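You operate a simulated robot arm through the tools that you are given. There is no shell and no other tool.

Carry out the task below with a simulated two-armed robot. There is one attempt and no reset: what you move stays moved.

JOB
Open the sealer tin, coat the blue-tab and yellow-tab patches with the stubby brush, and close the tin.
Fine: no specks in the coats; brush back in its dish, dish stays put; leave the other patches. Set down upright: stubby brush. A coat counts when it lies all over at full strength: go over it till it gets no stronger.

Only the result counts: the job must be done as asked and must still hold three seconds after the hand-in. Knocking over, shifting, dropping, spilling or breaking anything else fails it.

ROBOT AND FRAMES
Two 7-joint arms with fingered hands on one trunk that stands fixed in place. Base frame: the origin is at the foot of the trunk, x ahead of it, y to its left, z up. Units: m, degrees, N and s.
The left shoulder is at [0.07, 0.139, 1.058], the right one opposite. With the tool pointing down near the work surface each hand reaches from about 0.46 to 0.84 m from the base axis, measured 20 degrees to its own side. Payload 3.9 kg a hand.
The TCP of each hand is the grasp point between the finger pads, 0.029 m short of the fingertips. In the tool frame z runs along the fingers and y along their closing line. The gripper opens to 0.1 m; its body begins 0.034 m behind the TCP. The gripper is a hand of 5 fingers: y runs from the thumb to the fingers, the wrist lies at [-0.015, -0.105, -0.177] in the tool frame, and closing takes about 1.5 s.
Orientation is that of the tool frame in the base frame, as a unit quaternion [w, x, y, z]. With the fingers straight down and the wrist toward the robot, the tool's x, y and z point along [0, 1, 0], [1, 0, 0] and [0, 0, -1] of the base frame.

CONTROLS
- The arms move only by the tool arm_command. It takes "left_series", "right_series" or both (then of equal length, played together; a hand with none holds still); each is one flat list of numbers, 6 for each row, row after row: the shift along the tool's x, y, z in units of 200 mm (1.0 is 200 mm), then the turn, a rotation vector about the tool's x, y, z in units of 60 degrees (1.0 is 60 degrees). In form: [dx, dy, dz, rx, ry, rz, dx, dy, dz, rx, ry, rz, ...]. A call has 1 to 20 rows; each row is the pose to reach, as a shift and turn from the pose commanded when the call began, along the tool's axes at that moment. "left_jaw" and "right_jaw" are, for a hand that has rows, the finger opening in mm, from 0 to 100, set as the call begins (left out, the last holds). A call with a number of a shift or a turn outside -1 to 1 is refused whole. Rows are played at 5 a second. More than 0.05 m and 8.6 degrees between two rows, or a gripper value outside its range, and nothing of the call is played. Where a pose cannot be reached the arm comes as near as it can. A force on the tool above 40 N (or 10 N above the force at the start of the call, whichever is more), or a blocked arm, ends the call early, and 0.2 s more pass. The fingers move at their own pace (about 0.153 m/s each) and stop on an object; they squeeze with about 29 N. The grip force told is the motor's: it shows also when the fingers shut on nothing. Time passes only in rows, and 0.2 s behind the last, so rows that repeat a pose let the fingers close. The reply holds the time, the measured pose of the TCP, the force on the tool along the base axes, the opening and the grip force, in the units named above and with some noise, with the torque about the TCP (base axes, N m) and any sound that the robot's microphone picked up.
- Cameras (640 x 400 px; columns grow to the right, rows downward): "scene" is now at [0.1327, 0.0328, 1.3797]; the picture's right is [0.36, -0.93, 0.00], its down [-0.51, -0.20, -0.84] and it looks along [0.78, 0.30, -0.54] (base axes); focal length 320 px, centre (320, 200). "left" rides on the left gripper at [-0.066, -0.086, -0.121] in its tool frame; the picture's right is [-0.76, -0.31, 0.58], its down [0.59, -0.70, 0.40] and it looks along [0.28, 0.64, 0.71] (tool axes); focal length 247 px, centre (320, 200). "right" rides on the right gripper at [0.066, -0.086, -0.121] in its tool frame; the picture's right is [-0.76, 0.31, -0.58], its down [-0.59, -0.70, 0.40] and it looks along [-0.28, 0.64, 0.71] (tool axes); focal length 247 px, centre (320, 200). There is no depth. A picture from a camera that has moved, and an enlarged one, comes with that camera's place and axes in the base frame and with its lens.
- grab_frame(camera): a new picture of that camera. It takes no simulated time.
- slide_trunk(by): slides the trunk up (or, below 0, down) by that many m; the arms and the scene camera ride with it, the base frame stays. It gives what a move gives, with no picture.
- curl_fingers(index, middle, ring, little, thumb_bend, thumb_turn, hand): sets how far each is bent, from 0 (flat) to 1 (curled in); at 0.3 the hand is open as for a grip, at 0.7 the pads meet at the TCP. One left out holds its place. A second passes; each finger stops where it meets its share of the squeeze, and holds until it gets a number again. A gripper value or a shape takes the hand back. It gives what a move gives, with no picture; readings hold the bend of each and the force on index, middle, ring, little, thumb and palm. thumb_turn goes from beside the hand (0) to across from the fingers (1), as for a grip.
- preshape(shape, hand): the hand has 5 fingers and takes this shape, open, in about a second: jaw (thumb against the fingers, like two jaws); tri (thumb and two fingers); tip (a fingertip pinch); poke (one finger out to press); point (the index stretched); flat (the hand flat); cup (the hand cupped); fist (a fist). The gripper value then closes the fingers along that shape, each until it touches; the sizes above hold for jaw. It gives what a move gives, with no picture.
- turn_head(pan, tilt): turns the head with the scene camera to pan (to the left, within 86 degrees either way) and tilt (down, from -29 to 69), counted from straight ahead of the robot. It gives what a move gives.
- zoom(camera, box): a new picture of the part [left, top, right, bottom] of that camera's present view, enlarged. It takes no simulated time.
- sign_off(): hands the job in; it is judged then, once.

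Nothing tells you positions but the pictures and the camera data. Unless the task says otherwise, let go and move clear before handing in.

The tools are called as name(argument=value, ...) on one line, values as JSON. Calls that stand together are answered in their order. arm_command: Moves the arms, as the interface text tells. Its arguments: {"type":"object","properties":{"left_series":{"type":"array"},"left_jaw":{"type":"number"},"right_series":{"type":"array"},"right_jaw":{"type":"number"}},"required":[]} The other tools are called the same way: slide_trunk (by) moves the trunk up or down; preshape (shape, hand) gives the hand a shape; curl_fingers (index, middle, ring, little, thumb_bend, thumb_turn, hand) moves the fingers one by one; turn_head (pan, tilt) turns the head that bears the scene camera; grab_frame (camera) takes a picture; zoom (camera, box) takes an enlarged picture of a part of a camera's view; sign_off () hands the job in.

At the start:

```text
time_s: 0.0
left_tool_pos: [0.4089, 0.3593, 1.1477]
left_tool_rot: [0.0, 0.59, 0.807, 0.0]
left_force: [-0.4, 0.0, -0.1]
left_wrist_torque: [-0.01, 0.03, -0.06]
left_grip_width: 0.0997
left_grip_force: 0.0
left_shape: jaw
left_bend: [0.3, 0.3, 0.3, 0.3, 0.3, 0.98]
left_finger forces: [0.0, 0.0, 0.1, 0.1, 0.0, 0.0]
right_tool_pos: [0.4334, -0.0002, 1.1174]
right_tool_rot: [0.0, 0.589, 0.808, 0.0]
right_force: [0.7, -0.4, -0.6]
right_wrist_torque: [0.01, 0.02, 0.01]
right_grip_width: 0.0997
right_grip_force: 0.0
right_shape: jaw
right_bend: [0.3, 0.3, 0.3, 0.3, 0.3, 0.98]
right_finger forces: [0.0, 0.1, 0.0, 0.1, 0.0, 0.1]
trunk travel left (down, up): [-0.7, 0.14]
head pan, tilt (commanded): [21.2, 33.0]
```

scene: 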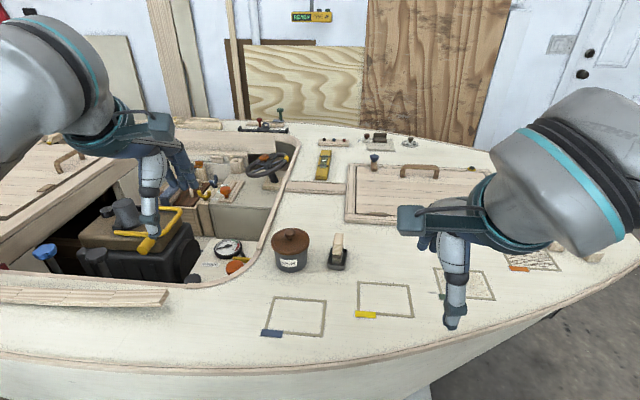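
right: 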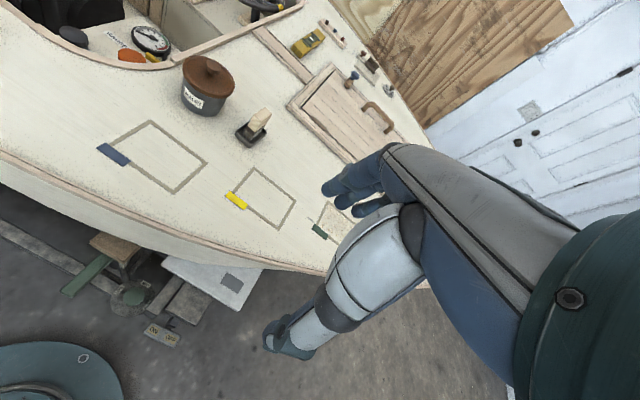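
left: 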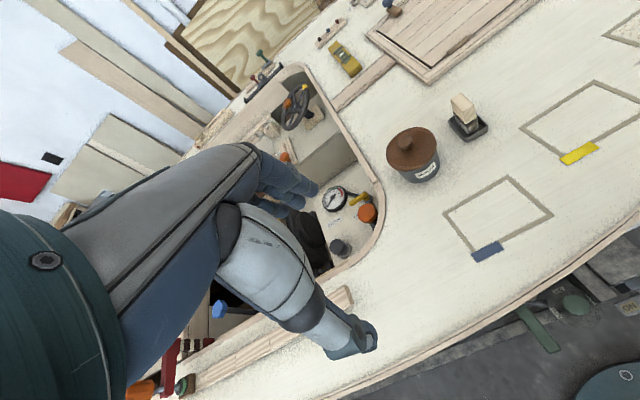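

I see a boat deck with a dark sealer tin with a brown lid, a stubby brush in a small dish next to it, and taped patches (blue tab, yellow tab, plus others). I will look closer before moving.

zoom(camera="scene", box=[240, 210, 440, 345])

zoom(camera="left", box=[360, 70, 640, 270])

zoom(camera="right", box=[80, 40, 340, 240])

```text
2.96 times, centred on (340, 278) of scene
camera zoom: at [0.1327, 0.0328, 1.3797], right [0.36, -0.93, 0.0], down [-0.51, -0.2, -0.84], along [0.78, 0.3, -0.54], focal length 946 px, centre (261, -30)
```

zoom: 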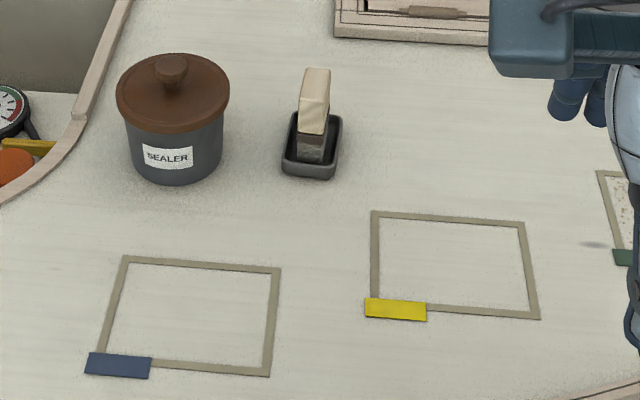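

```text
2.00 times, centred on (500, 170) of left
camera zoom: at [0.3467, 0.2736, 1.2705], right [-0.06, -0.81, -0.58], down [-0.85, 0.35, -0.4], along [0.52, 0.47, -0.71], focal length 494 px, centre (-40, 260)
```

zoom: 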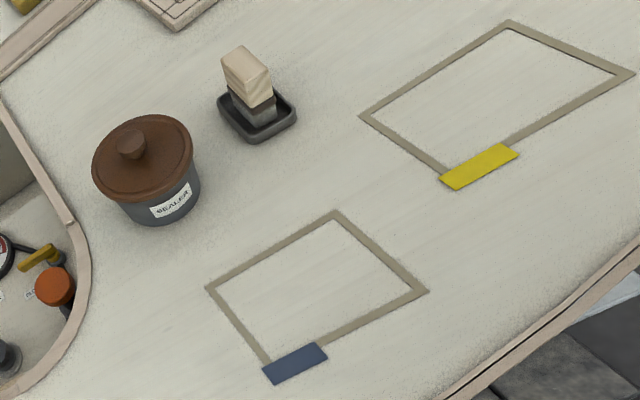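

```text
2.00 times, centred on (210, 140) of right
camera zoom: at [0.3312, 0.0364, 1.2387], right [0.52, -0.63, 0.58], down [-0.49, -0.78, -0.4], along [0.7, -0.07, -0.71], focal length 494 px, centre (540, 320)
```

zoom: 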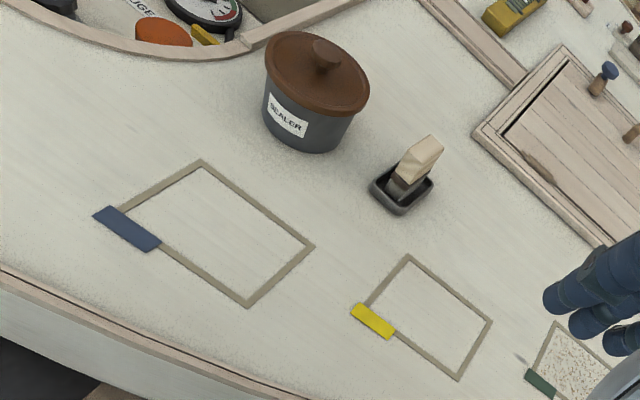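

The deck lies at about z = 0.80. The tin is near (0.663, 0.316) with its knob top at about z = 0.905. The brush stands in its dish near (0.713, 0.210), the blue patch is centred near (0.523, 0.237) and the yellow near (0.635, 0.072). I'll move the right arm aside and bring the left hand camera nearer for a closer look.

arm_command(left_series=[-0.113, 0.102, 0.123, 0, 0, 0, -0.226, 0.204, 0.247, 0, 0, 0, -0.339, 0.306, 0.37, 0, 0, 0, -0.452, 0.409, 0.493, 0, 0, 0, -0.565, 0.511, 0.617, 0, 0, 0, -0.678, 0.613, 0.74, 0, 0, 0], right_series=[-0.159, -0.051, 0, 0, 0, 0, -0.317, -0.102, 0, 0, 0, 0, -0.476, -0.153, 0, 0, 0, 0, -0.635, -0.204, 0, 0, 0, 0, -0.793, -0.255, 0, 0, 0, 0, -0.952, -0.306, 0, 0, 0, 0])

grab_frame(camera="left")

grab_frame(camera="scene")

```text
time_s: 1.4
left_tool_pos: [0.5671, 0.2676, 1.002]
left_tool_rot: [-0.002, 0.591, 0.807, 0.003]
left_force: [-0.4, -0.2, -0.2]
left_wrist_torque: [0.03, -0.01, 0.01]
left_grip_width: 0.0999
left_grip_force: 0.1
left_shape: jaw
left_bend: [0.3, 0.3, 0.3, 0.3, 0.3, 0.98]
left_finger forces: [0.1, 0.1, 0.0, 0.1, 0.1, 0.1]
right_tool_pos: [0.4236, -0.1947, 1.1123]
right_tool_rot: [0.001, 0.597, 0.802, 0.005]
right_force: [-0.3, -1.0, 0.7]
right_wrist_torque: [0.01, 0.02, 0.04]
right_grip_width: 0.0998
right_grip_force: 0.1
right_shape: jaw
right_bend: [0.3, 0.3, 0.3, 0.3, 0.3, 0.98]
right_finger forces: [0.0, 0.0, 0.1, 0.0, 0.1, 0.0]
right hand out of reach, approached as far as the arm can: row 6
trunk travel left (down, up): [-0.7, 0.14]
head pan, tilt (commanded): [21.2, 33.0]
```

```text
taken
camera left: at [0.5049, 0.18, 1.1233], right [-0.06, -0.81, -0.58], down [-0.85, 0.35, -0.4], along [0.53, 0.47, -0.71], focal length 247 px, centre (320, 200)
```

left: 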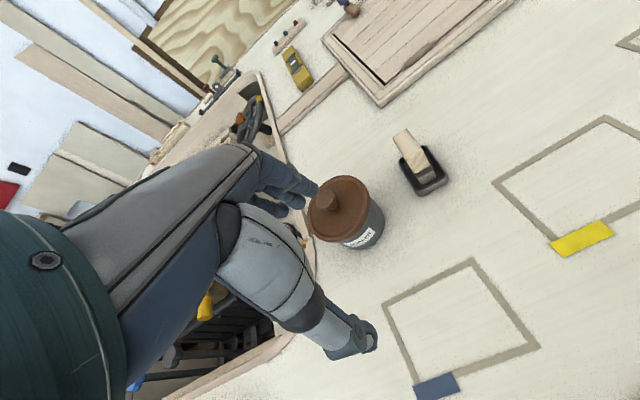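

```text
taken
camera scene: at [0.1327, 0.0301, 1.3797], right [0.36, -0.93, 0.0], down [-0.51, -0.2, -0.84], along [0.78, 0.31, -0.54], focal length 320 px, centre (320, 200)
```

scene: 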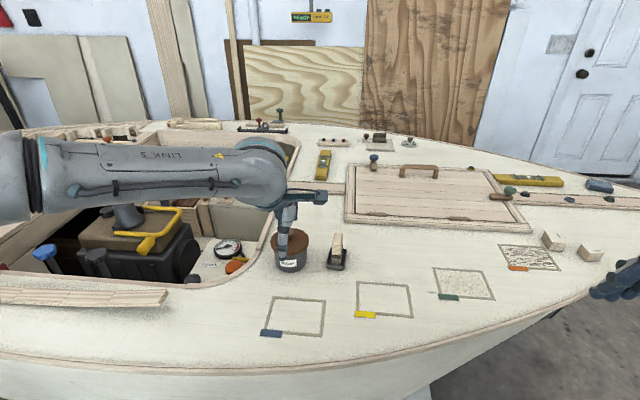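

The left camera now sees the tin and brush more closely. I'll zoom in on both, and on the patches in the scene view.

zoom(camera="left", box=[280, 110, 460, 260])

zoom(camera="scene", box=[240, 210, 360, 285])

zoom(camera="scene", box=[400, 170, 640, 320])

zoom(camera="scene", box=[240, 270, 440, 350])

```text
2.67 times, centred on (370, 185) of left
camera zoom: at [0.5049, 0.18, 1.1233], right [-0.06, -0.81, -0.58], down [-0.85, 0.35, -0.4], along [0.53, 0.47, -0.71], focal length 659 px, centre (187, 240)
```

zoom: 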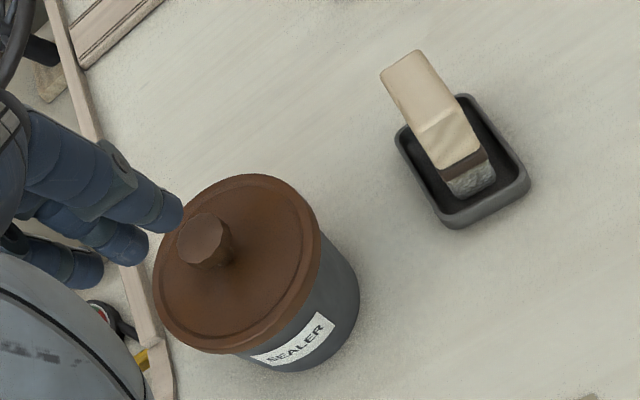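

```text
5.33 times, centred on (300, 248) of scene
camera zoom: at [0.1327, 0.0301, 1.3797], right [0.36, -0.93, 0.0], down [-0.51, -0.2, -0.84], along [0.78, 0.31, -0.54], focal length 1704 px, centre (427, -53)
```

zoom: 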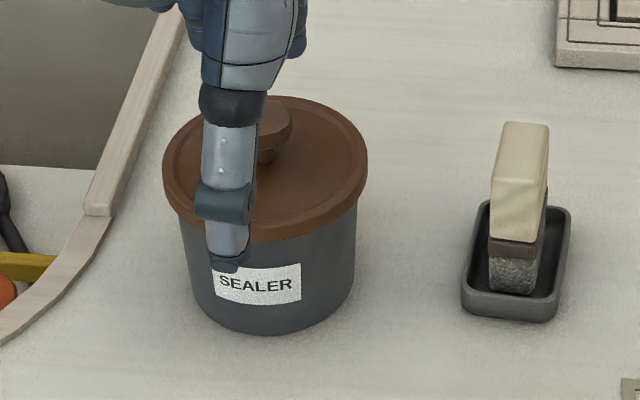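

```text
2.67 times, centred on (520, 245) of scene
camera zoom: at [0.1327, 0.0301, 1.3797], right [0.36, -0.93, 0.0], down [-0.51, -0.2, -0.84], along [0.78, 0.31, -0.54], focal length 852 px, centre (-213, 80)
```

zoom: 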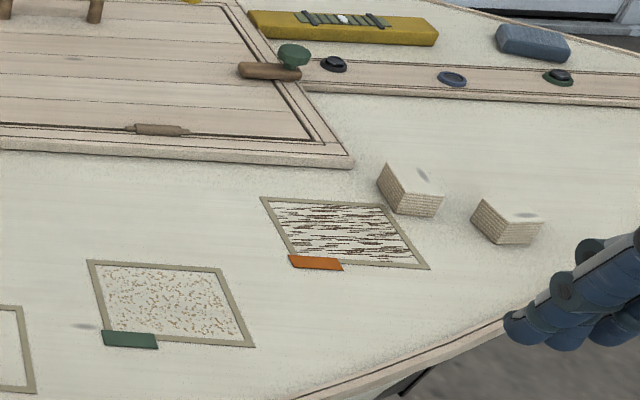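

```text
3.20 times, centred on (340, 310) of scene
camera zoom: at [0.1327, 0.0301, 1.3797], right [0.36, -0.93, 0.0], down [-0.51, -0.2, -0.84], along [0.78, 0.31, -0.54], focal length 1022 px, centre (256, -152)
```

zoom: 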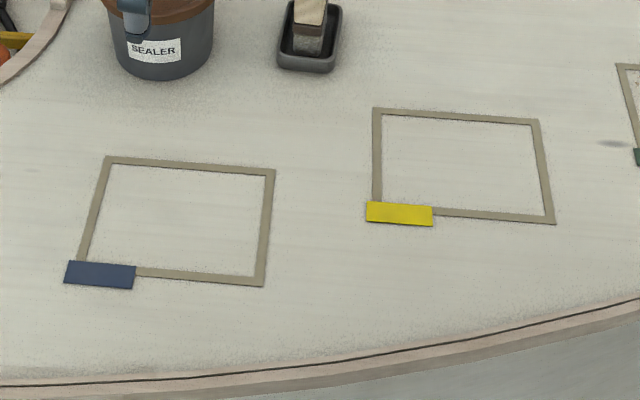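

The tin's lid has a mushroom knob about 25 mm wide, and the brush handle is a small block. I'll try the "tri" shape on the left hand to see how its fingertips sit relative to the TCP.

preshape(hand="left", shape="tri")

zoom(camera="left", box=[200, 110, 440, 370])

zoom(camera="scene", box=[220, 170, 360, 290])

```text
time_s: 2.3
left_tool_pos: [0.5672, 0.2689, 1.0012]
left_tool_rot: [0.001, 0.59, 0.808, -0.001]
left_force: [0.2, 0.7, -0.4]
left_wrist_torque: [-0.05, 0.01, -0.03]
left_grip_width: 0.0999
left_grip_force: 0.0
left_shape: tri
left_bend: [0.3, 0.3, 0.99, 0.99, 0.3, 0.98]
left_finger forces: [0.0, 0.1, 0.0, 0.0, 0.1, 0.0]
right_tool_pos: [0.4259, -0.1937, 1.1126]
right_tool_rot: [0.002, 0.598, 0.802, 0.003]
right_force: [0.0, -0.1, -0.4]
right_wrist_torque: [-0.03, 0.0, 0.0]
right_grip_width: 0.1
right_grip_force: 0.1
right_shape: jaw
right_bend: [0.3, 0.3, 0.3, 0.3, 0.3, 0.98]
right_finger forces: [0.0, 0.0, 0.1, 0.0, 0.0, 0.0]
trunk travel left (down, up): [-0.7, 0.14]
head pan, tilt (commanded): [21.2, 33.0]
```

```text
1.54 times, centred on (320, 240) of left
camera zoom: at [0.5047, 0.1818, 1.1234], right [-0.06, -0.81, -0.58], down [-0.85, 0.35, -0.4], along [0.52, 0.47, -0.71], focal length 380 px, centre (320, 138)
```

zoom: 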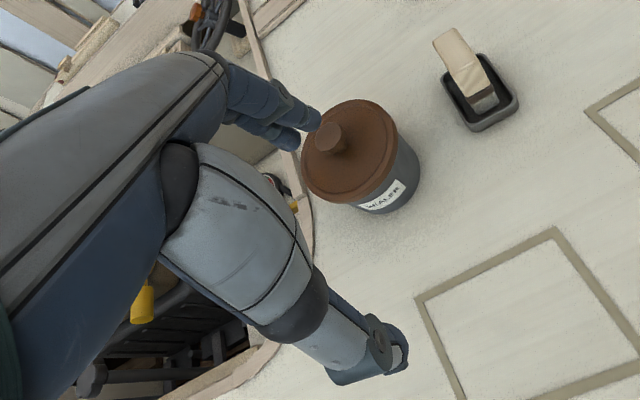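

```text
3.33 times, centred on (290, 230) of scene
camera zoom: at [0.133, 0.0325, 1.3797], right [0.36, -0.93, 0.0], down [-0.51, -0.2, -0.84], along [0.78, 0.3, -0.54], focal length 1065 px, centre (420, 100)
```

zoom: 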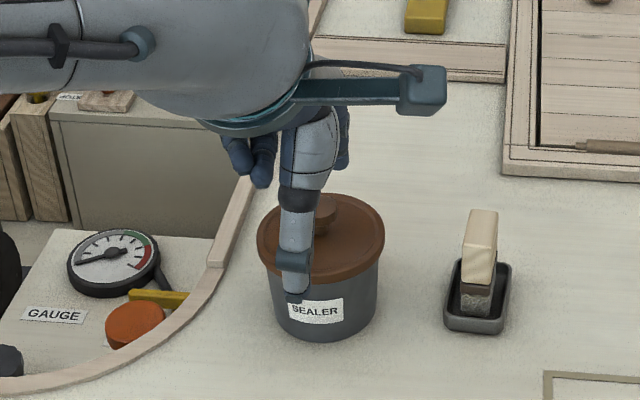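

Ring and little fingers are curled away now. I'll close the hand once in free air to see where the pinch point lands relative to the TCP.

arm_command(left_series=[0, 0, 0, 0, 0, 0, 0, 0, 0, 0, 0, 0, 0, 0, 0, 0, 0, 0, 0, 0, 0, 0, 0, 0, 0, 0, 0, 0, 0, 0, 0, 0, 0, 0, 0, 0, 0, 0, 0, 0, 0, 0], left_jaw=0)

zoom(camera="left", box=[200, 110, 440, 370])

zoom(camera="scene", box=[220, 170, 360, 290])

```text
time_s: 3.9
left_tool_pos: [0.5661, 0.2684, 1.0006]
left_tool_rot: [0.0, 0.59, 0.808, 0.0]
left_force: [0.6, 0.3, 0.0]
left_wrist_torque: [-0.01, 0.01, -0.02]
left_grip_width: 0.0
left_grip_force: 28.7
left_shape: tri
left_bend: [0.7, 0.7, 1.0, 1.0, 0.7, 1.0]
left_finger forces: [0.0, 0.0, 0.1, 0.0, 0.0, 0.0]
right_tool_pos: [0.4253, -0.1939, 1.1137]
right_tool_rot: [0.001, 0.598, 0.801, 0.002]
right_force: [-0.5, 0.7, 0.5]
right_wrist_torque: [0.01, -0.01, 0.04]
right_grip_width: 0.0995
right_grip_force: 0.1
right_shape: jaw
right_bend: [0.3, 0.3, 0.3, 0.3, 0.3, 0.98]
right_finger forces: [0.1, 0.0, 0.0, 0.0, 0.0, 0.1]
trunk travel left (down, up): [-0.7, 0.14]
head pan, tilt (commanded): [21.2, 33.0]
```

```text
1.54 times, centred on (320, 240) of left
camera zoom: at [0.5047, 0.1819, 1.1233], right [-0.06, -0.81, -0.58], down [-0.85, 0.35, -0.4], along [0.53, 0.47, -0.71], focal length 380 px, centre (320, 138)
```

zoom: 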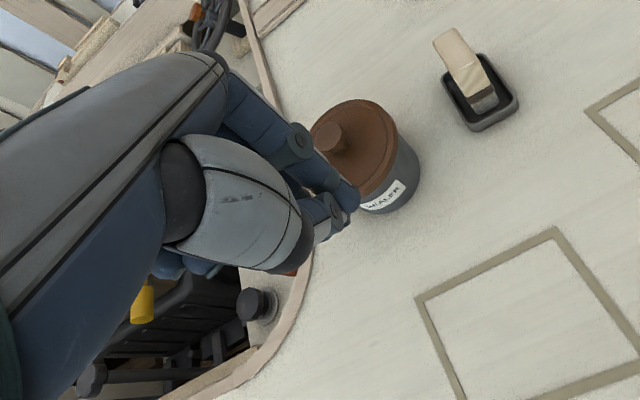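

```text
3.33 times, centred on (290, 230) of scene
camera zoom: at [0.1327, 0.0328, 1.3797], right [0.36, -0.93, 0.0], down [-0.51, -0.2, -0.84], along [0.78, 0.3, -0.54], focal length 1065 px, centre (420, 100)
```

zoom: 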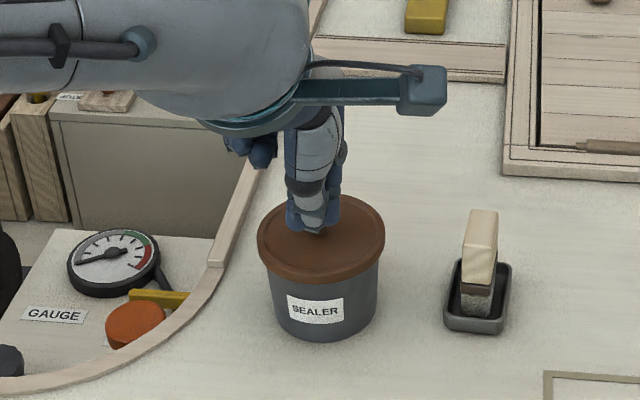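

Closed, the fingertips meet 29 mm below the TCP, centred on the thumb. I'll part-open the pinch to 45 mm and move above the knob for a look before going down.

arm_command(left_series=[0.026, 0.176, 0.067, 0, 0, 0, 0.051, 0.352, 0.133, 0, 0, 0, 0.077, 0.528, 0.2, 0, 0, 0, 0.077, 0.528, 0.2, 0, 0, 0, 0.077, 0.528, 0.2, 0, 0, 0], left_jaw=45)

grab_frame(camera="left")

zoom(camera="scene", box=[220, 170, 360, 290])

```text
time_s: 5.1
left_tool_pos: [0.663, 0.317, 0.96]
left_tool_rot: [0.0, 0.59, 0.808, 0.0]
left_force: [0.9, 0.3, -0.2]
left_wrist_torque: [-0.02, 0.01, -0.01]
left_grip_width: 0.0449
left_grip_force: 0.1
left_shape: tri
left_bend: [0.42, 0.45, 0.99, 0.99, 0.4, 1.0]
left_finger forces: [0.0, 0.1, 0.1, 0.0, 0.0, 0.1]
right_tool_pos: [0.4255, -0.1928, 1.1129]
right_tool_rot: [0.001, 0.598, 0.801, 0.003]
right_force: [1.0, 0.0, -0.6]
right_wrist_torque: [0.0, -0.01, 0.0]
right_grip_width: 0.0997
right_grip_force: 0.0
right_shape: jaw
right_bend: [0.3, 0.3, 0.3, 0.3, 0.3, 0.98]
right_finger forces: [0.0, 0.1, 0.1, 0.0, 0.0, 0.1]
trunk travel left (down, up): [-0.7, 0.14]
head pan, tilt (commanded): [21.2, 33.0]
```

```text
taken
camera left: at [0.6009, 0.2291, 1.0825], right [-0.06, -0.81, -0.58], down [-0.85, 0.35, -0.4], along [0.53, 0.47, -0.71], focal length 247 px, centre (320, 200)
```

left: 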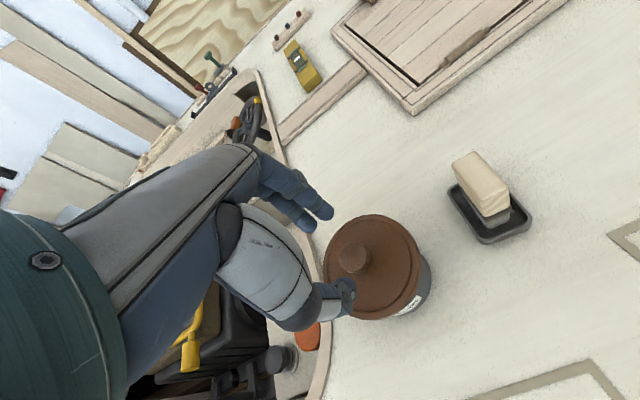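

```text
3.33 times, centred on (290, 230) of scene
camera zoom: at [0.1332, 0.0329, 1.3796], right [0.36, -0.93, 0.0], down [-0.51, -0.2, -0.84], along [0.78, 0.3, -0.54], focal length 1065 px, centre (420, 100)
```

zoom: 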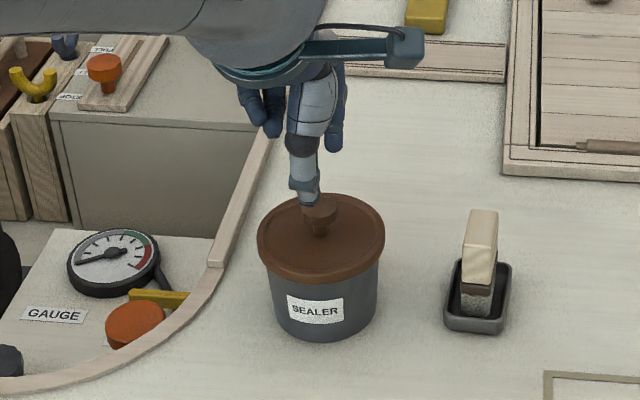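

The hand is above the knob. I'll zoom in to check alignment before descending.

zoom(camera="left", box=[290, 170, 450, 330])

zoom(camera="scene", box=[275, 200, 345, 260])

zoom(camera="left", box=[430, 130, 560, 260])

zoom(camera="scene", box=[315, 220, 365, 275])

```text
2.50 times, centred on (370, 250) of left
camera zoom: at [0.6009, 0.2291, 1.0825], right [-0.06, -0.81, -0.58], down [-0.85, 0.35, -0.4], along [0.53, 0.47, -0.71], focal length 617 px, centre (195, 75)
```

zoom: 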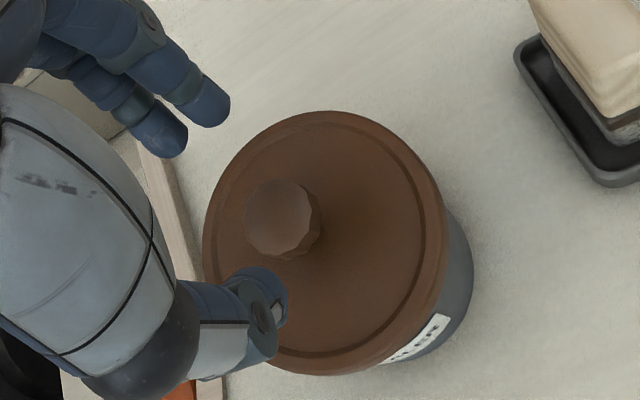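

```text
6.67 times, centred on (310, 230) of scene
camera zoom: at [0.1332, 0.0329, 1.3796], right [0.36, -0.93, 0.0], down [-0.51, -0.2, -0.84], along [0.78, 0.3, -0.54], focal length 2130 px, centre (387, 0)
```

zoom: 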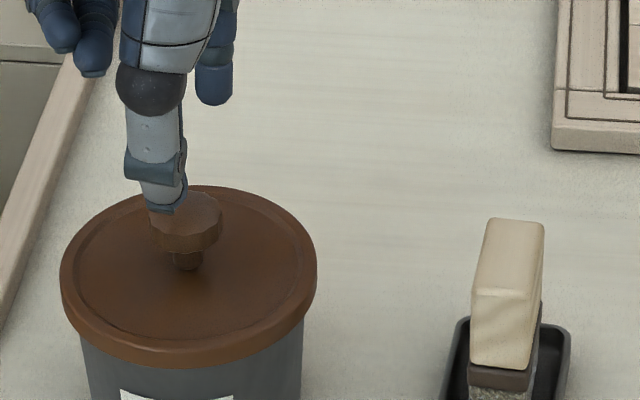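

```text
3.08 times, centred on (495, 195) of left
camera zoom: at [0.6009, 0.2291, 1.0825], right [-0.06, -0.81, -0.58], down [-0.85, 0.35, -0.4], along [0.53, 0.47, -0.71], focal length 760 px, centre (-218, 215)
```

zoom: 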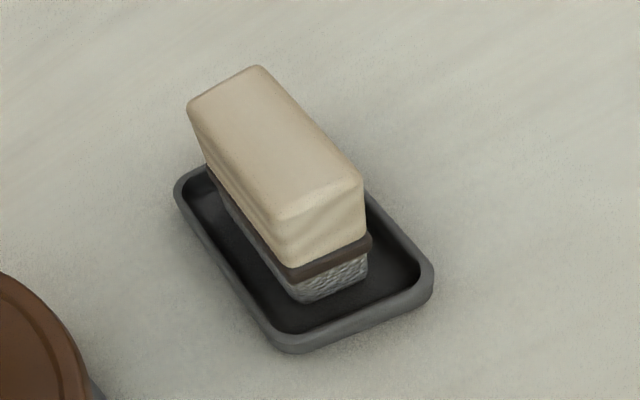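

```text
7.27 times, centred on (340, 248) of scene
camera zoom: at [0.1332, 0.0329, 1.3796], right [0.36, -0.93, 0.0], down [-0.51, -0.2, -0.84], along [0.78, 0.3, -0.54], focal length 2323 px, centre (174, -146)
```

zoom: 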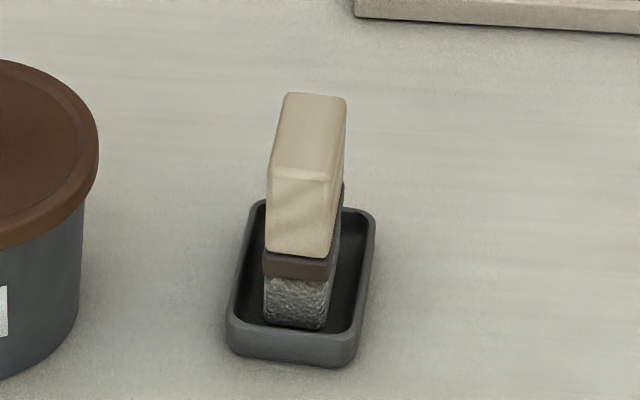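

The brush turns out to be a block brush: the handle is about 41 × 22 mm with its top at z ≈ 0.876, and it is centred in its dish. The knob lies between thumb and fingers, so I'll lower and close on it.

arm_command(left_series=[0, 0, 0.06, 0, 0, 0, 0, 0, 0.12, 0, 0, 0, 0, 0, 0.17, 0, 0, 0, 0, 0, 0.22, 0, 0, 0])

zoom(camera="left", box=[270, 170, 430, 330])

zoom(camera="scene", box=[265, 190, 345, 260])

```text
time_s: 6.1
left_tool_pos: [0.6624, 0.315, 0.9163]
left_tool_rot: [0.0, 0.589, 0.808, 0.0]
left_force: [-0.7, 0.1, 0.4]
left_wrist_torque: [0.0, 0.01, 0.02]
left_grip_width: 0.0445
left_grip_force: 0.0
left_shape: tri
left_bend: [0.42, 0.45, 0.99, 0.99, 0.4, 1.0]
left_finger forces: [0.0, 0.0, 0.1, 0.0, 0.1, 0.0]
right_tool_pos: [0.4254, -0.1917, 1.1139]
right_tool_rot: [0.002, 0.599, 0.801, 0.003]
right_force: [0.6, 0.4, -1.1]
right_wrist_torque: [0.01, -0.01, 0.0]
right_grip_width: 0.1
right_grip_force: 0.1
right_shape: jaw
right_bend: [0.3, 0.3, 0.3, 0.3, 0.3, 0.98]
right_finger forces: [0.1, 0.0, 0.1, 0.0, 0.0, 0.0]
trunk travel left (down, up): [-0.7, 0.14]
head pan, tilt (commanded): [21.2, 33.0]
```

```text
2.50 times, centred on (350, 250) of left
camera zoom: at [0.6007, 0.2286, 1.0387], right [-0.06, -0.81, -0.58], down [-0.85, 0.35, -0.4], along [0.52, 0.47, -0.71], focal length 617 px, centre (245, 75)
```

zoom: 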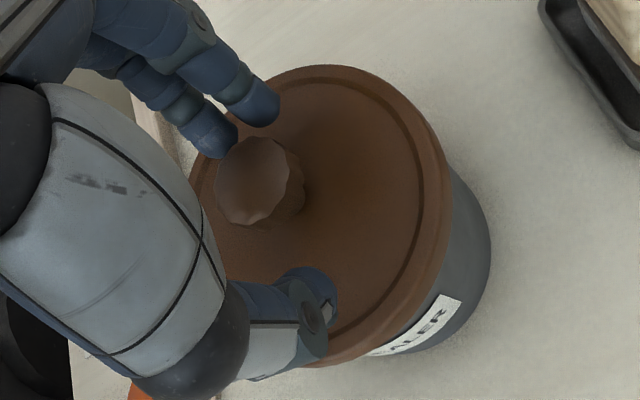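

```text
5.71 times, centred on (305, 225) of scene
camera zoom: at [0.1331, 0.0327, 1.3797], right [0.36, -0.93, 0.0], down [-0.51, -0.2, -0.84], along [0.78, 0.3, -0.54], focal length 1826 px, centre (406, 57)
```

zoom: 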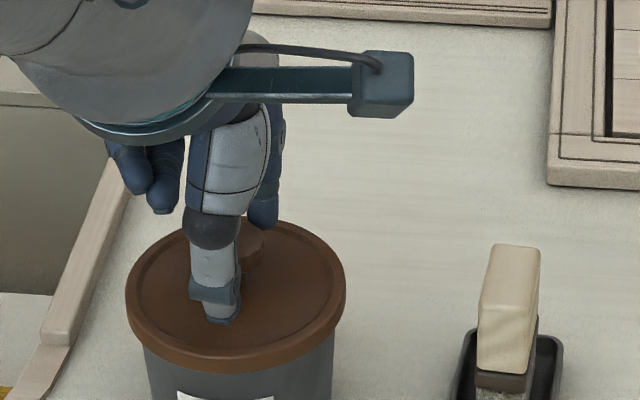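

The knob is centred along the closing line and about 3 mm off sideways. I'll correct that and close in stages.

arm_command(left_series=[-0.015, 0, 0, 0, 0, 0, -0.015, 0, 0.01, 0, 0, 0, -0.015, 0, 0.01, 0, 0, 0, -0.015, 0, 0.01, 0, 0, 0], left_jaw=32)

zoom(camera="left", box=[270, 170, 430, 330])

```text
time_s: 7.1
left_tool_pos: [0.6641, 0.3133, 0.9136]
left_tool_rot: [-0.001, 0.59, 0.808, 0.0]
left_force: [1.2, 0.9, 1.9]
left_wrist_torque: [0.04, -0.06, 0.01]
left_grip_width: 0.0329
left_grip_force: 0.1
left_shape: tri
left_bend: [0.75, 0.5, 0.99, 0.99, 0.45, 1.0]
left_finger forces: [0.1, 1.3, 0.1, 0.1, 0.0, 0.0]
right_tool_pos: [0.4246, -0.1933, 1.1122]
right_tool_rot: [0.001, 0.598, 0.801, 0.003]
right_force: [-0.3, 0.6, 0.3]
right_wrist_torque: [0.01, 0.0, 0.0]
right_grip_width: 0.1
right_grip_force: 0.0
right_shape: jaw
right_bend: [0.3, 0.3, 0.3, 0.3, 0.3, 0.98]
right_finger forces: [0.0, 0.1, 0.1, 0.1, 0.0, 0.0]
trunk travel left (down, up): [-0.7, 0.14]
head pan, tilt (commanded): [21.2, 33.0]
```

```text
2.50 times, centred on (350, 250) of left
camera zoom: at [0.6016, 0.2258, 1.0366], right [-0.06, -0.81, -0.58], down [-0.85, 0.35, -0.4], along [0.53, 0.47, -0.71], focal length 617 px, centre (245, 75)
```

zoom: 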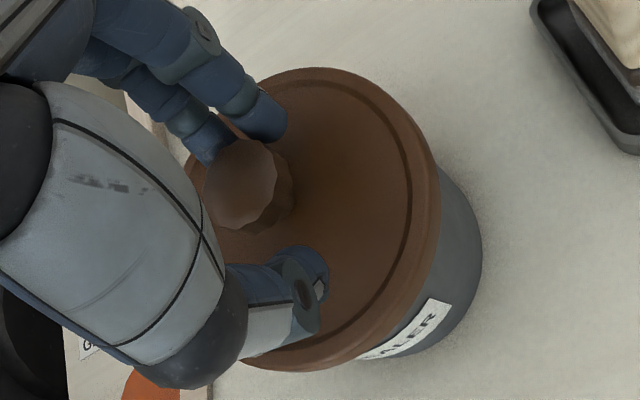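

The knob is now centred between the fingers and the middle finger already touches lightly. I'll continue closing.

arm_command(left_series=[0, 0, 0, 0, 0, 0, 0, 0, 0, 0, 0, 0, 0, 0, 0, 0, 0, 0, 0, 0, 0, 0, 0, 0, 0, 0, 0, 0, 0, 0, 0, 0, 0, 0, 0, 0], left_jaw=18)

zoom(camera="left", box=[270, 170, 430, 330])

```text
time_s: 8.5
left_tool_pos: [0.6648, 0.3124, 0.9147]
left_tool_rot: [0.0, 0.59, 0.807, -0.001]
left_force: [4.7, 2.3, 4.3]
left_wrist_torque: [0.08, -0.17, -0.01]
left_grip_width: 0.0194
left_grip_force: 0.0
left_shape: tri
left_bend: [0.59, 0.55, 0.99, 0.99, 0.53, 1.0]
left_finger forces: [1.2, 3.8, 0.0, 0.0, 0.1, 0.0]
right_tool_pos: [0.4255, -0.1936, 1.1139]
right_tool_rot: [0.001, 0.599, 0.801, 0.003]
right_force: [0.9, -0.6, -0.1]
right_wrist_torque: [0.0, 0.02, -0.04]
right_grip_width: 0.0999
right_grip_force: 0.1
right_shape: jaw
right_bend: [0.3, 0.3, 0.3, 0.3, 0.3, 0.98]
right_finger forces: [0.1, 0.0, 0.0, 0.1, 0.1, 0.0]
trunk travel left (down, up): [-0.7, 0.14]
head pan, tilt (commanded): [21.2, 33.0]
```

```text
2.50 times, centred on (350, 250) of left
camera zoom: at [0.6017, 0.2258, 1.0367], right [-0.06, -0.81, -0.58], down [-0.85, 0.35, -0.4], along [0.53, 0.47, -0.71], focal length 617 px, centre (245, 75)
```

zoom: 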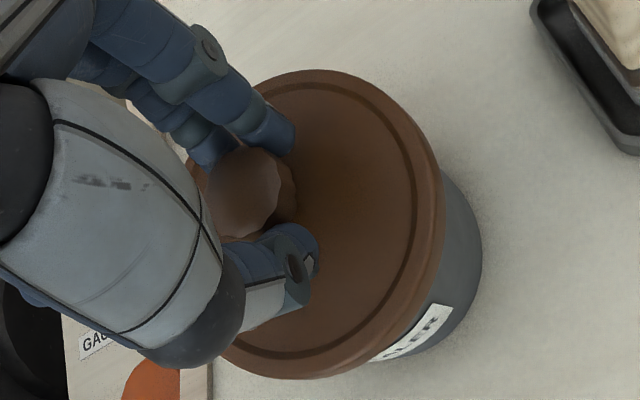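

The fingers touch first and push slightly, so I'll shift the hand 3 mm along the closing line to let the thumb meet the knob, then squeeze.

arm_command(left_series=[0, 0.01, 0, 0, 0, 0, 0, 0.02, 0, 0, 0, 0, 0, 0.02, 0, 0, 0, 0, 0, 0.02, 0, 0, 0, 0], left_jaw=14)

arm_command(left_series=[0, 0, 0, 0, 0, 0, 0, 0, 0, 0, 0, 0, 0, 0, 0, 0, 0, 0, 0, 0, 0, 0, 0, 0, 0, 0, 0, 0, 0, 0, 0, 0, 0, 0, 0, 0], left_jaw=0)

zoom(camera="left", box=[270, 170, 430, 330])

zoom(camera="scene", box=[265, 190, 345, 280])

```text
time_s: 9.5
left_tool_pos: [0.6677, 0.3146, 0.9136]
left_tool_rot: [0.0, 0.59, 0.807, 0.001]
left_force: [-1.3, -0.8, -0.9]
left_wrist_torque: [-0.02, 0.02, 0.04]
left_grip_width: 0.018
left_grip_force: 28.6
left_shape: tri
left_bend: [0.72, 0.55, 1.0, 1.0, 0.73, 1.0]
left_finger forces: [9.8, 14.3, 0.1, 0.0, 24.2, 0.0]
right_tool_pos: [0.424, -0.1935, 1.1124]
right_tool_rot: [0.002, 0.599, 0.801, 0.003]
right_force: [-0.5, 0.3, -0.7]
right_wrist_torque: [0.01, 0.0, 0.03]
right_grip_width: 0.1001
right_grip_force: 0.0
right_shape: jaw
right_bend: [0.3, 0.3, 0.3, 0.3, 0.3, 0.98]
right_finger forces: [0.0, 0.0, 0.1, 0.1, 0.0, 0.0]
trunk travel left (down, up): [-0.7, 0.14]
head pan, tilt (commanded): [21.2, 33.0]
heard: snap
```

```text
time_s: 10.9
left_tool_pos: [0.6677, 0.3145, 0.9142]
left_tool_rot: [0.0, 0.59, 0.807, 0.0]
left_force: [-2.1, 0.0, -0.8]
left_wrist_torque: [-0.02, 0.05, 0.01]
left_grip_width: 0.0182
left_grip_force: 29.0
left_shape: tri
left_bend: [0.72, 0.55, 1.0, 1.0, 0.73, 1.0]
left_finger forces: [9.7, 14.2, 0.0, 0.0, 24.6, 0.1]
right_tool_pos: [0.4249, -0.1932, 1.1133]
right_tool_rot: [0.002, 0.599, 0.801, 0.004]
right_force: [0.1, -0.5, 0.1]
right_wrist_torque: [0.02, 0.0, -0.03]
right_grip_width: 0.0996
right_grip_force: 0.1
right_shape: jaw
right_bend: [0.3, 0.3, 0.3, 0.3, 0.3, 0.98]
right_finger forces: [0.0, 0.1, 0.1, 0.0, 0.1, 0.0]
trunk travel left (down, up): [-0.7, 0.14]
head pan, tilt (commanded): [21.2, 33.0]
```

```text
2.50 times, centred on (350, 250) of left
camera zoom: at [0.6053, 0.2269, 1.0365], right [-0.06, -0.81, -0.58], down [-0.85, 0.35, -0.4], along [0.53, 0.47, -0.71], focal length 617 px, centre (245, 75)
```

zoom: 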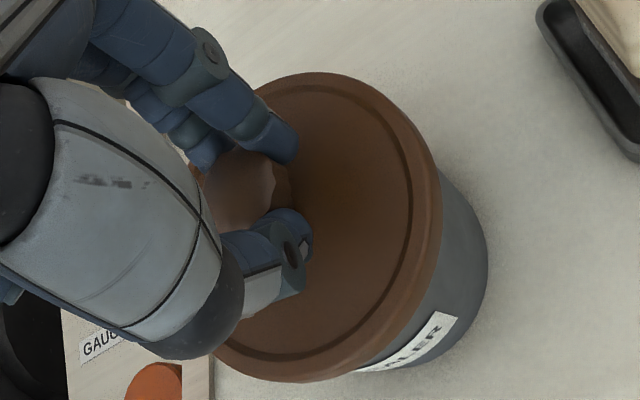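

```text
4.44 times, centred on (305, 235) of scene
camera zoom: at [0.1325, 0.0327, 1.3797], right [0.36, -0.93, 0.0], down [-0.51, -0.2, -0.84], along [0.78, 0.3, -0.54], focal length 1420 px, centre (387, 44)
```

zoom: 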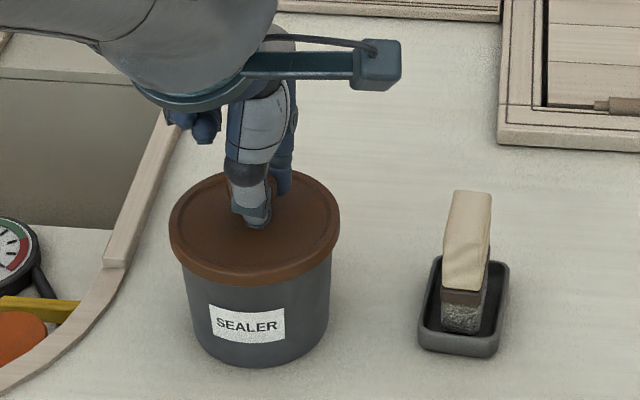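

A "snap" was heard as the grip closed; the knob is held with about 29 N. I'll lift gently and watch the force.

arm_command(left_series=[0, 0, -0.01, 0, 0, 0, 0, 0, -0.02, 0, 0, 0, 0, 0, -0.03, 0, 0, 0])

zoom(camera="scene", box=[265, 190, 345, 280])

```text
time_s: 11.7
left_tool_pos: [0.6686, 0.3161, 0.9199]
left_tool_rot: [0.0, 0.59, 0.807, 0.0]
left_force: [0.3, -0.4, 0.0]
left_wrist_torque: [-0.01, 0.0, -0.03]
left_grip_width: 0.0181
left_grip_force: 28.9
left_shape: tri
left_bend: [0.72, 0.55, 1.0, 1.0, 0.73, 1.0]
left_finger forces: [10.1, 15.1, 0.0, 0.0, 23.8, 0.1]
right_tool_pos: [0.4255, -0.1926, 1.1138]
right_tool_rot: [0.001, 0.599, 0.801, 0.003]
right_force: [-0.7, -0.1, -1.3]
right_wrist_torque: [0.02, 0.0, -0.01]
right_grip_width: 0.0998
right_grip_force: 0.1
right_shape: jaw
right_bend: [0.3, 0.3, 0.3, 0.3, 0.3, 0.98]
right_finger forces: [0.1, 0.1, 0.1, 0.1, 0.1, 0.0]
trunk travel left (down, up): [-0.7, 0.14]
head pan, tilt (commanded): [21.2, 33.0]
```

```text
4.44 times, centred on (305, 235) of scene
camera zoom: at [0.1327, 0.0327, 1.3797], right [0.36, -0.93, 0.0], down [-0.51, -0.2, -0.84], along [0.78, 0.3, -0.54], focal length 1420 px, centre (387, 44)
```

zoom: 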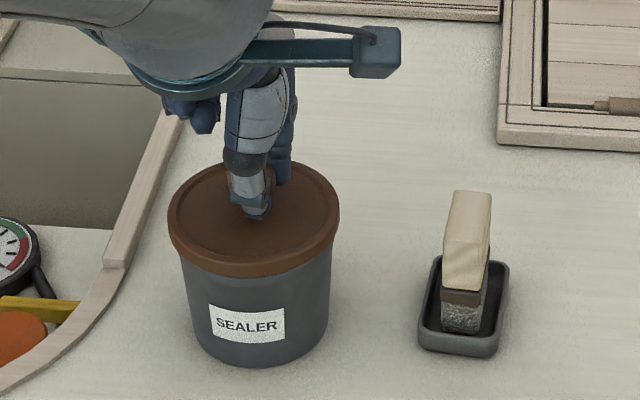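

The lid is free and lifts cleanly. I'll raise it to look into the tin.

arm_command(left_series=[0, 0, -0.1, 0, 0, 0, 0, 0, -0.2, 0, 0, 0, 0, 0, -0.3, 0, 0, 0, 0, 0, -0.4, 0, 0, 0])

grab_frame(camera="left")

zoom(camera="scene", box=[255, 170, 375, 280])

```text
time_s: 12.7
left_tool_pos: [0.6682, 0.3156, 1.0012]
left_tool_rot: [0.0, 0.59, 0.807, 0.001]
left_force: [1.0, -0.6, 0.0]
left_wrist_torque: [0.01, 0.01, 0.0]
left_grip_width: 0.0181
left_grip_force: 28.6
left_shape: tri
left_bend: [0.72, 0.55, 1.0, 1.0, 0.73, 1.0]
left_finger forces: [10.0, 15.1, 0.0, 0.1, 23.6, 0.1]
right_tool_pos: [0.4251, -0.1937, 1.1132]
right_tool_rot: [0.002, 0.598, 0.801, 0.004]
right_force: [0.2, 0.7, 0.3]
right_wrist_torque: [-0.01, 0.01, -0.03]
right_grip_width: 0.1
right_grip_force: 0.0
right_shape: jaw
right_bend: [0.3, 0.3, 0.3, 0.3, 0.3, 0.98]
right_finger forces: [0.0, 0.0, 0.1, 0.1, 0.1, 0.1]
trunk travel left (down, up): [-0.7, 0.14]
head pan, tilt (commanded): [21.2, 33.0]
```

```text
taken
camera left: at [0.606, 0.227, 1.123], right [-0.06, -0.81, -0.58], down [-0.85, 0.35, -0.4], along [0.52, 0.47, -0.71], focal length 247 px, centre (320, 200)
```

left: 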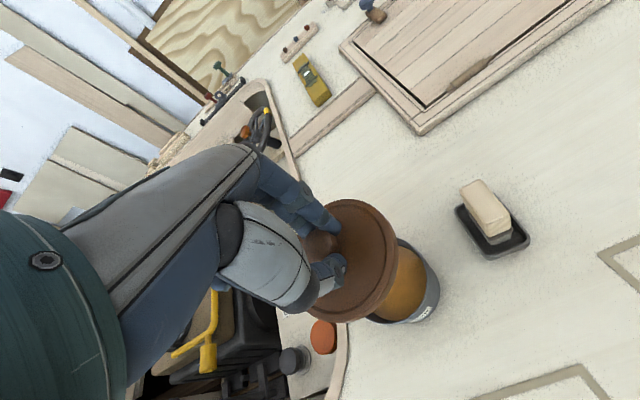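

```text
3.64 times, centred on (315, 225) of scene
camera zoom: at [0.1322, 0.0325, 1.3797], right [0.36, -0.93, 0.0], down [-0.51, -0.2, -0.84], along [0.78, 0.3, -0.54], focal length 1162 px, centre (338, 109)
```

zoom: 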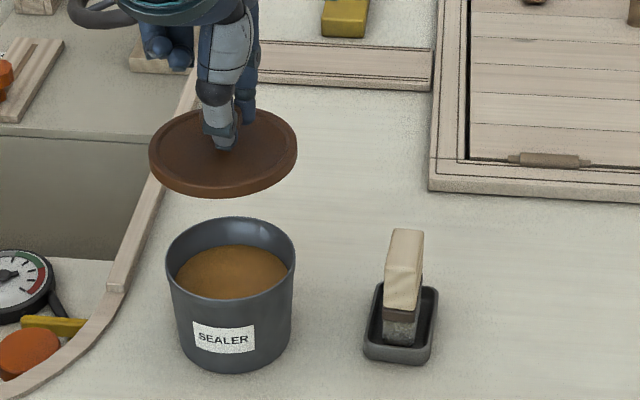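

The tin is open: its rim is at about z = 0.876 and the sealer surface at about z = 0.85. I'll carry the lid over to clear deck near (0.77, 0.115), passing high over the brush.

arm_command(left_series=[-0.157, 0.018, 0, 0, 0, 0, -0.314, 0.037, 0, 0, 0, 0, -0.47, 0.055, 0, 0, 0, 0, -0.627, 0.074, 0, 0, 0, 0])

arm_command(left_series=[-0.16, 0.036, 0.1, 0, 0, 0, -0.32, 0.073, 0.2, 0, 0, 0, -0.48, 0.109, 0.3, 0, 0, 0, -0.48, 0.109, 0.4, 0, 0, 0])

grab_frame(camera="scene")

grab_frame(camera="left")

```text
time_s: 13.7
left_tool_pos: [0.7196, 0.1983, 1.0001]
left_tool_rot: [0.001, 0.59, 0.807, 0.0]
left_force: [0.6, -0.4, 0.2]
left_wrist_torque: [-0.01, 0.01, -0.01]
left_grip_width: 0.0182
left_grip_force: 29.1
left_shape: tri
left_bend: [0.72, 0.55, 1.0, 1.0, 0.73, 1.0]
left_finger forces: [10.0, 15.2, 0.0, 0.1, 23.5, 0.0]
right_tool_pos: [0.4247, -0.194, 1.1127]
right_tool_rot: [0.0, 0.598, 0.801, 0.004]
right_force: [0.0, -0.3, 0.1]
right_wrist_torque: [0.01, 0.0, 0.03]
right_grip_width: 0.0996
right_grip_force: 0.1
right_shape: jaw
right_bend: [0.3, 0.3, 0.3, 0.3, 0.3, 0.98]
right_finger forces: [0.0, 0.0, 0.0, 0.0, 0.0, 0.0]
trunk travel left (down, up): [-0.7, 0.14]
head pan, tilt (commanded): [21.2, 33.0]
```

```text
time_s: 14.7
left_tool_pos: [0.7692, 0.1145, 0.9199]
left_tool_rot: [0.0, 0.59, 0.807, 0.0]
left_force: [0.1, -0.4, 0.1]
left_wrist_torque: [0.0, 0.01, 0.01]
left_grip_width: 0.0181
left_grip_force: 29.0
left_shape: tri
left_bend: [0.72, 0.55, 1.0, 1.0, 0.73, 1.0]
left_finger forces: [10.2, 15.0, 0.0, 0.1, 23.3, 0.0]
right_tool_pos: [0.425, -0.1924, 1.1137]
right_tool_rot: [0.002, 0.598, 0.801, 0.004]
right_force: [0.0, 0.1, -0.4]
right_wrist_torque: [-0.02, -0.02, -0.03]
right_grip_width: 0.0997
right_grip_force: 0.0
right_shape: jaw
right_bend: [0.3, 0.3, 0.3, 0.3, 0.3, 0.98]
right_finger forces: [0.1, 0.1, 0.0, 0.1, 0.0, 0.0]
trunk travel left (down, up): [-0.7, 0.14]
head pan, tilt (commanded): [21.2, 33.0]
```

```text
taken
camera scene: at [0.1328, 0.0331, 1.3797], right [0.36, -0.93, 0.0], down [-0.51, -0.2, -0.84], along [0.78, 0.3, -0.54], focal length 320 px, centre (320, 200)
```

scene: 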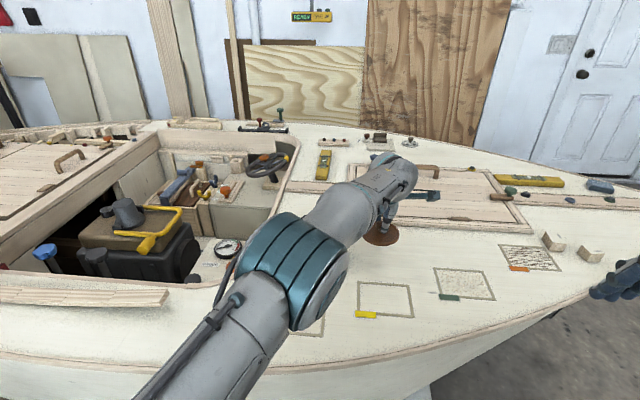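

```text
taken
camera left: at [0.7074, 0.0268, 1.0417], right [-0.06, -0.81, -0.58], down [-0.85, 0.35, -0.4], along [0.53, 0.46, -0.71], focal length 247 px, centre (320, 200)
```

left: 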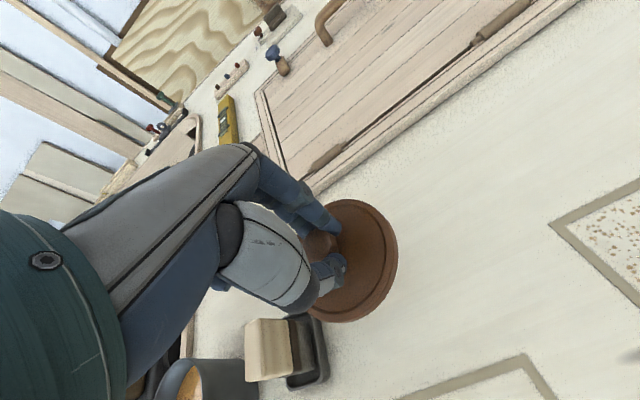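

The lid hovers over clear deck. I'll shift it 20 mm further from the brush and lower it slowly until it touches.

arm_command(left_series=[-0.05, 0, 0.05, 0, 0, 0, -0.1, 0, 0.12, 0, 0, 0, -0.1, 0, 0.19, 0, 0, 0, -0.1, 0, 0.24, 0, 0, 0, -0.1, 0, 0.27, 0, 0, 0, -0.1, 0, 0.3, 0, 0, 0])

grab_frame(camera="left")

zoom(camera="scene", box=[330, 200, 450, 290])

```text
time_s: 16.1
left_tool_pos: [0.7761, 0.0945, 0.8602]
left_tool_rot: [0.0, 0.59, 0.807, 0.0]
left_force: [0.2, 0.3, 0.4]
left_wrist_torque: [-0.03, 0.03, -0.03]
left_grip_width: 0.0181
left_grip_force: 28.7
left_shape: tri
left_bend: [0.72, 0.55, 1.0, 1.0, 0.73, 1.0]
left_finger forces: [10.1, 15.2, 0.0, 0.0, 23.3, 0.0]
right_tool_pos: [0.4253, -0.1931, 1.1129]
right_tool_rot: [0.001, 0.598, 0.801, 0.003]
right_force: [-0.9, -0.7, 0.6]
right_wrist_torque: [-0.01, -0.03, 0.02]
right_grip_width: 0.0999
right_grip_force: 0.0
right_shape: jaw
right_bend: [0.3, 0.3, 0.3, 0.3, 0.3, 0.98]
right_finger forces: [0.0, 0.0, 0.0, 0.0, 0.0, 0.1]
trunk travel left (down, up): [-0.7, 0.14]
head pan, tilt (commanded): [21.2, 33.0]
```

```text
taken
camera left: at [0.7137, 0.0078, 0.9818], right [-0.06, -0.81, -0.58], down [-0.85, 0.35, -0.4], along [0.52, 0.46, -0.71], focal length 247 px, centre (320, 200)
```

left: 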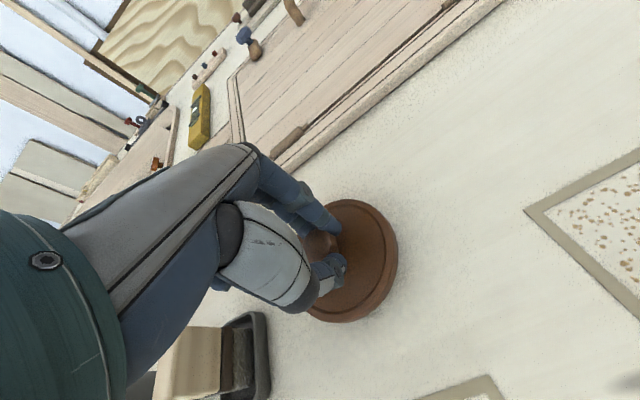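

```text
4.44 times, centred on (390, 245) of scene
camera zoom: at [0.133, 0.0328, 1.3797], right [0.36, -0.93, 0.0], down [-0.51, -0.2, -0.84], along [0.78, 0.3, -0.54], focal length 1420 px, centre (9, 0)
```

zoom: 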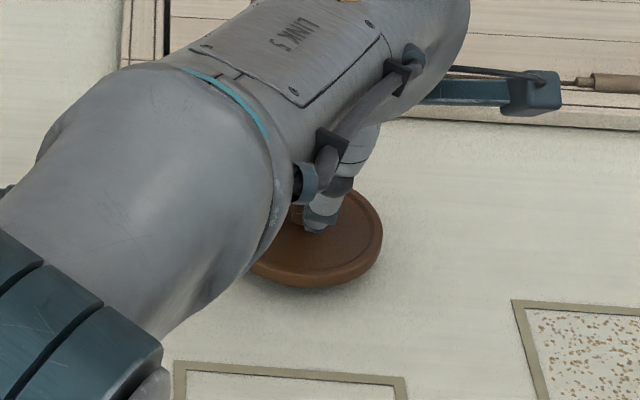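

The lid is not down yet, judging by the force. I'll continue in small steps.

arm_command(left_series=[0, 0, 0.01, 0, 0, 0, 0, 0, 0.02, 0, 0, 0, 0, 0, 0.03, 0, 0, 0, 0, 0, 0.035, 0, 0, 0])

zoom(camera="scene", box=[360, 220, 440, 280])

zoom(camera="left", box=[280, 170, 440, 340])

```text
time_s: 17.1
left_tool_pos: [0.7764, 0.0955, 0.8543]
left_tool_rot: [0.0, 0.59, 0.807, 0.0]
left_force: [0.2, -0.2, 0.0]
left_wrist_torque: [0.02, 0.01, 0.02]
left_grip_width: 0.0179
left_grip_force: 29.1
left_shape: tri
left_bend: [0.72, 0.55, 1.0, 1.0, 0.73, 1.0]
left_finger forces: [10.2, 15.2, 0.1, 0.1, 23.4, 0.1]
right_tool_pos: [0.4251, -0.1918, 1.114]
right_tool_rot: [0.002, 0.598, 0.801, 0.004]
right_force: [-0.6, 0.8, 0.5]
right_wrist_torque: [0.01, 0.0, 0.02]
right_grip_width: 0.0996
right_grip_force: 0.2
right_shape: jaw
right_bend: [0.3, 0.3, 0.3, 0.3, 0.3, 0.98]
right_finger forces: [0.0, 0.0, 0.0, 0.0, 0.1, 0.1]
trunk travel left (down, up): [-0.7, 0.14]
head pan, tilt (commanded): [21.2, 33.0]
```

```text
6.67 times, centred on (400, 250) of scene
camera zoom: at [0.1328, 0.0328, 1.3797], right [0.36, -0.93, 0.0], down [-0.51, -0.2, -0.84], along [0.78, 0.3, -0.54], focal length 2130 px, centre (-213, -133)
```

zoom: 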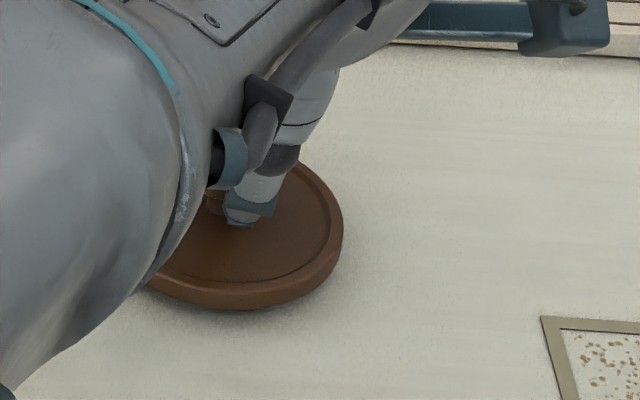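

```text
2.35 times, centred on (360, 255) of left
camera zoom: at [0.7136, 0.0084, 0.9756], right [-0.06, -0.81, -0.58], down [-0.85, 0.35, -0.4], along [0.53, 0.47, -0.71], focal length 581 px, centre (226, 71)
```

zoom: 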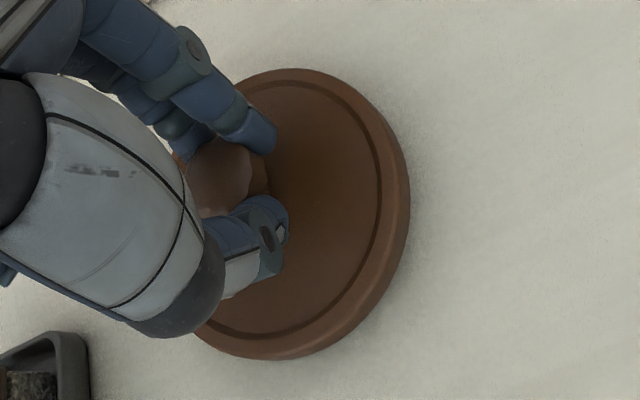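

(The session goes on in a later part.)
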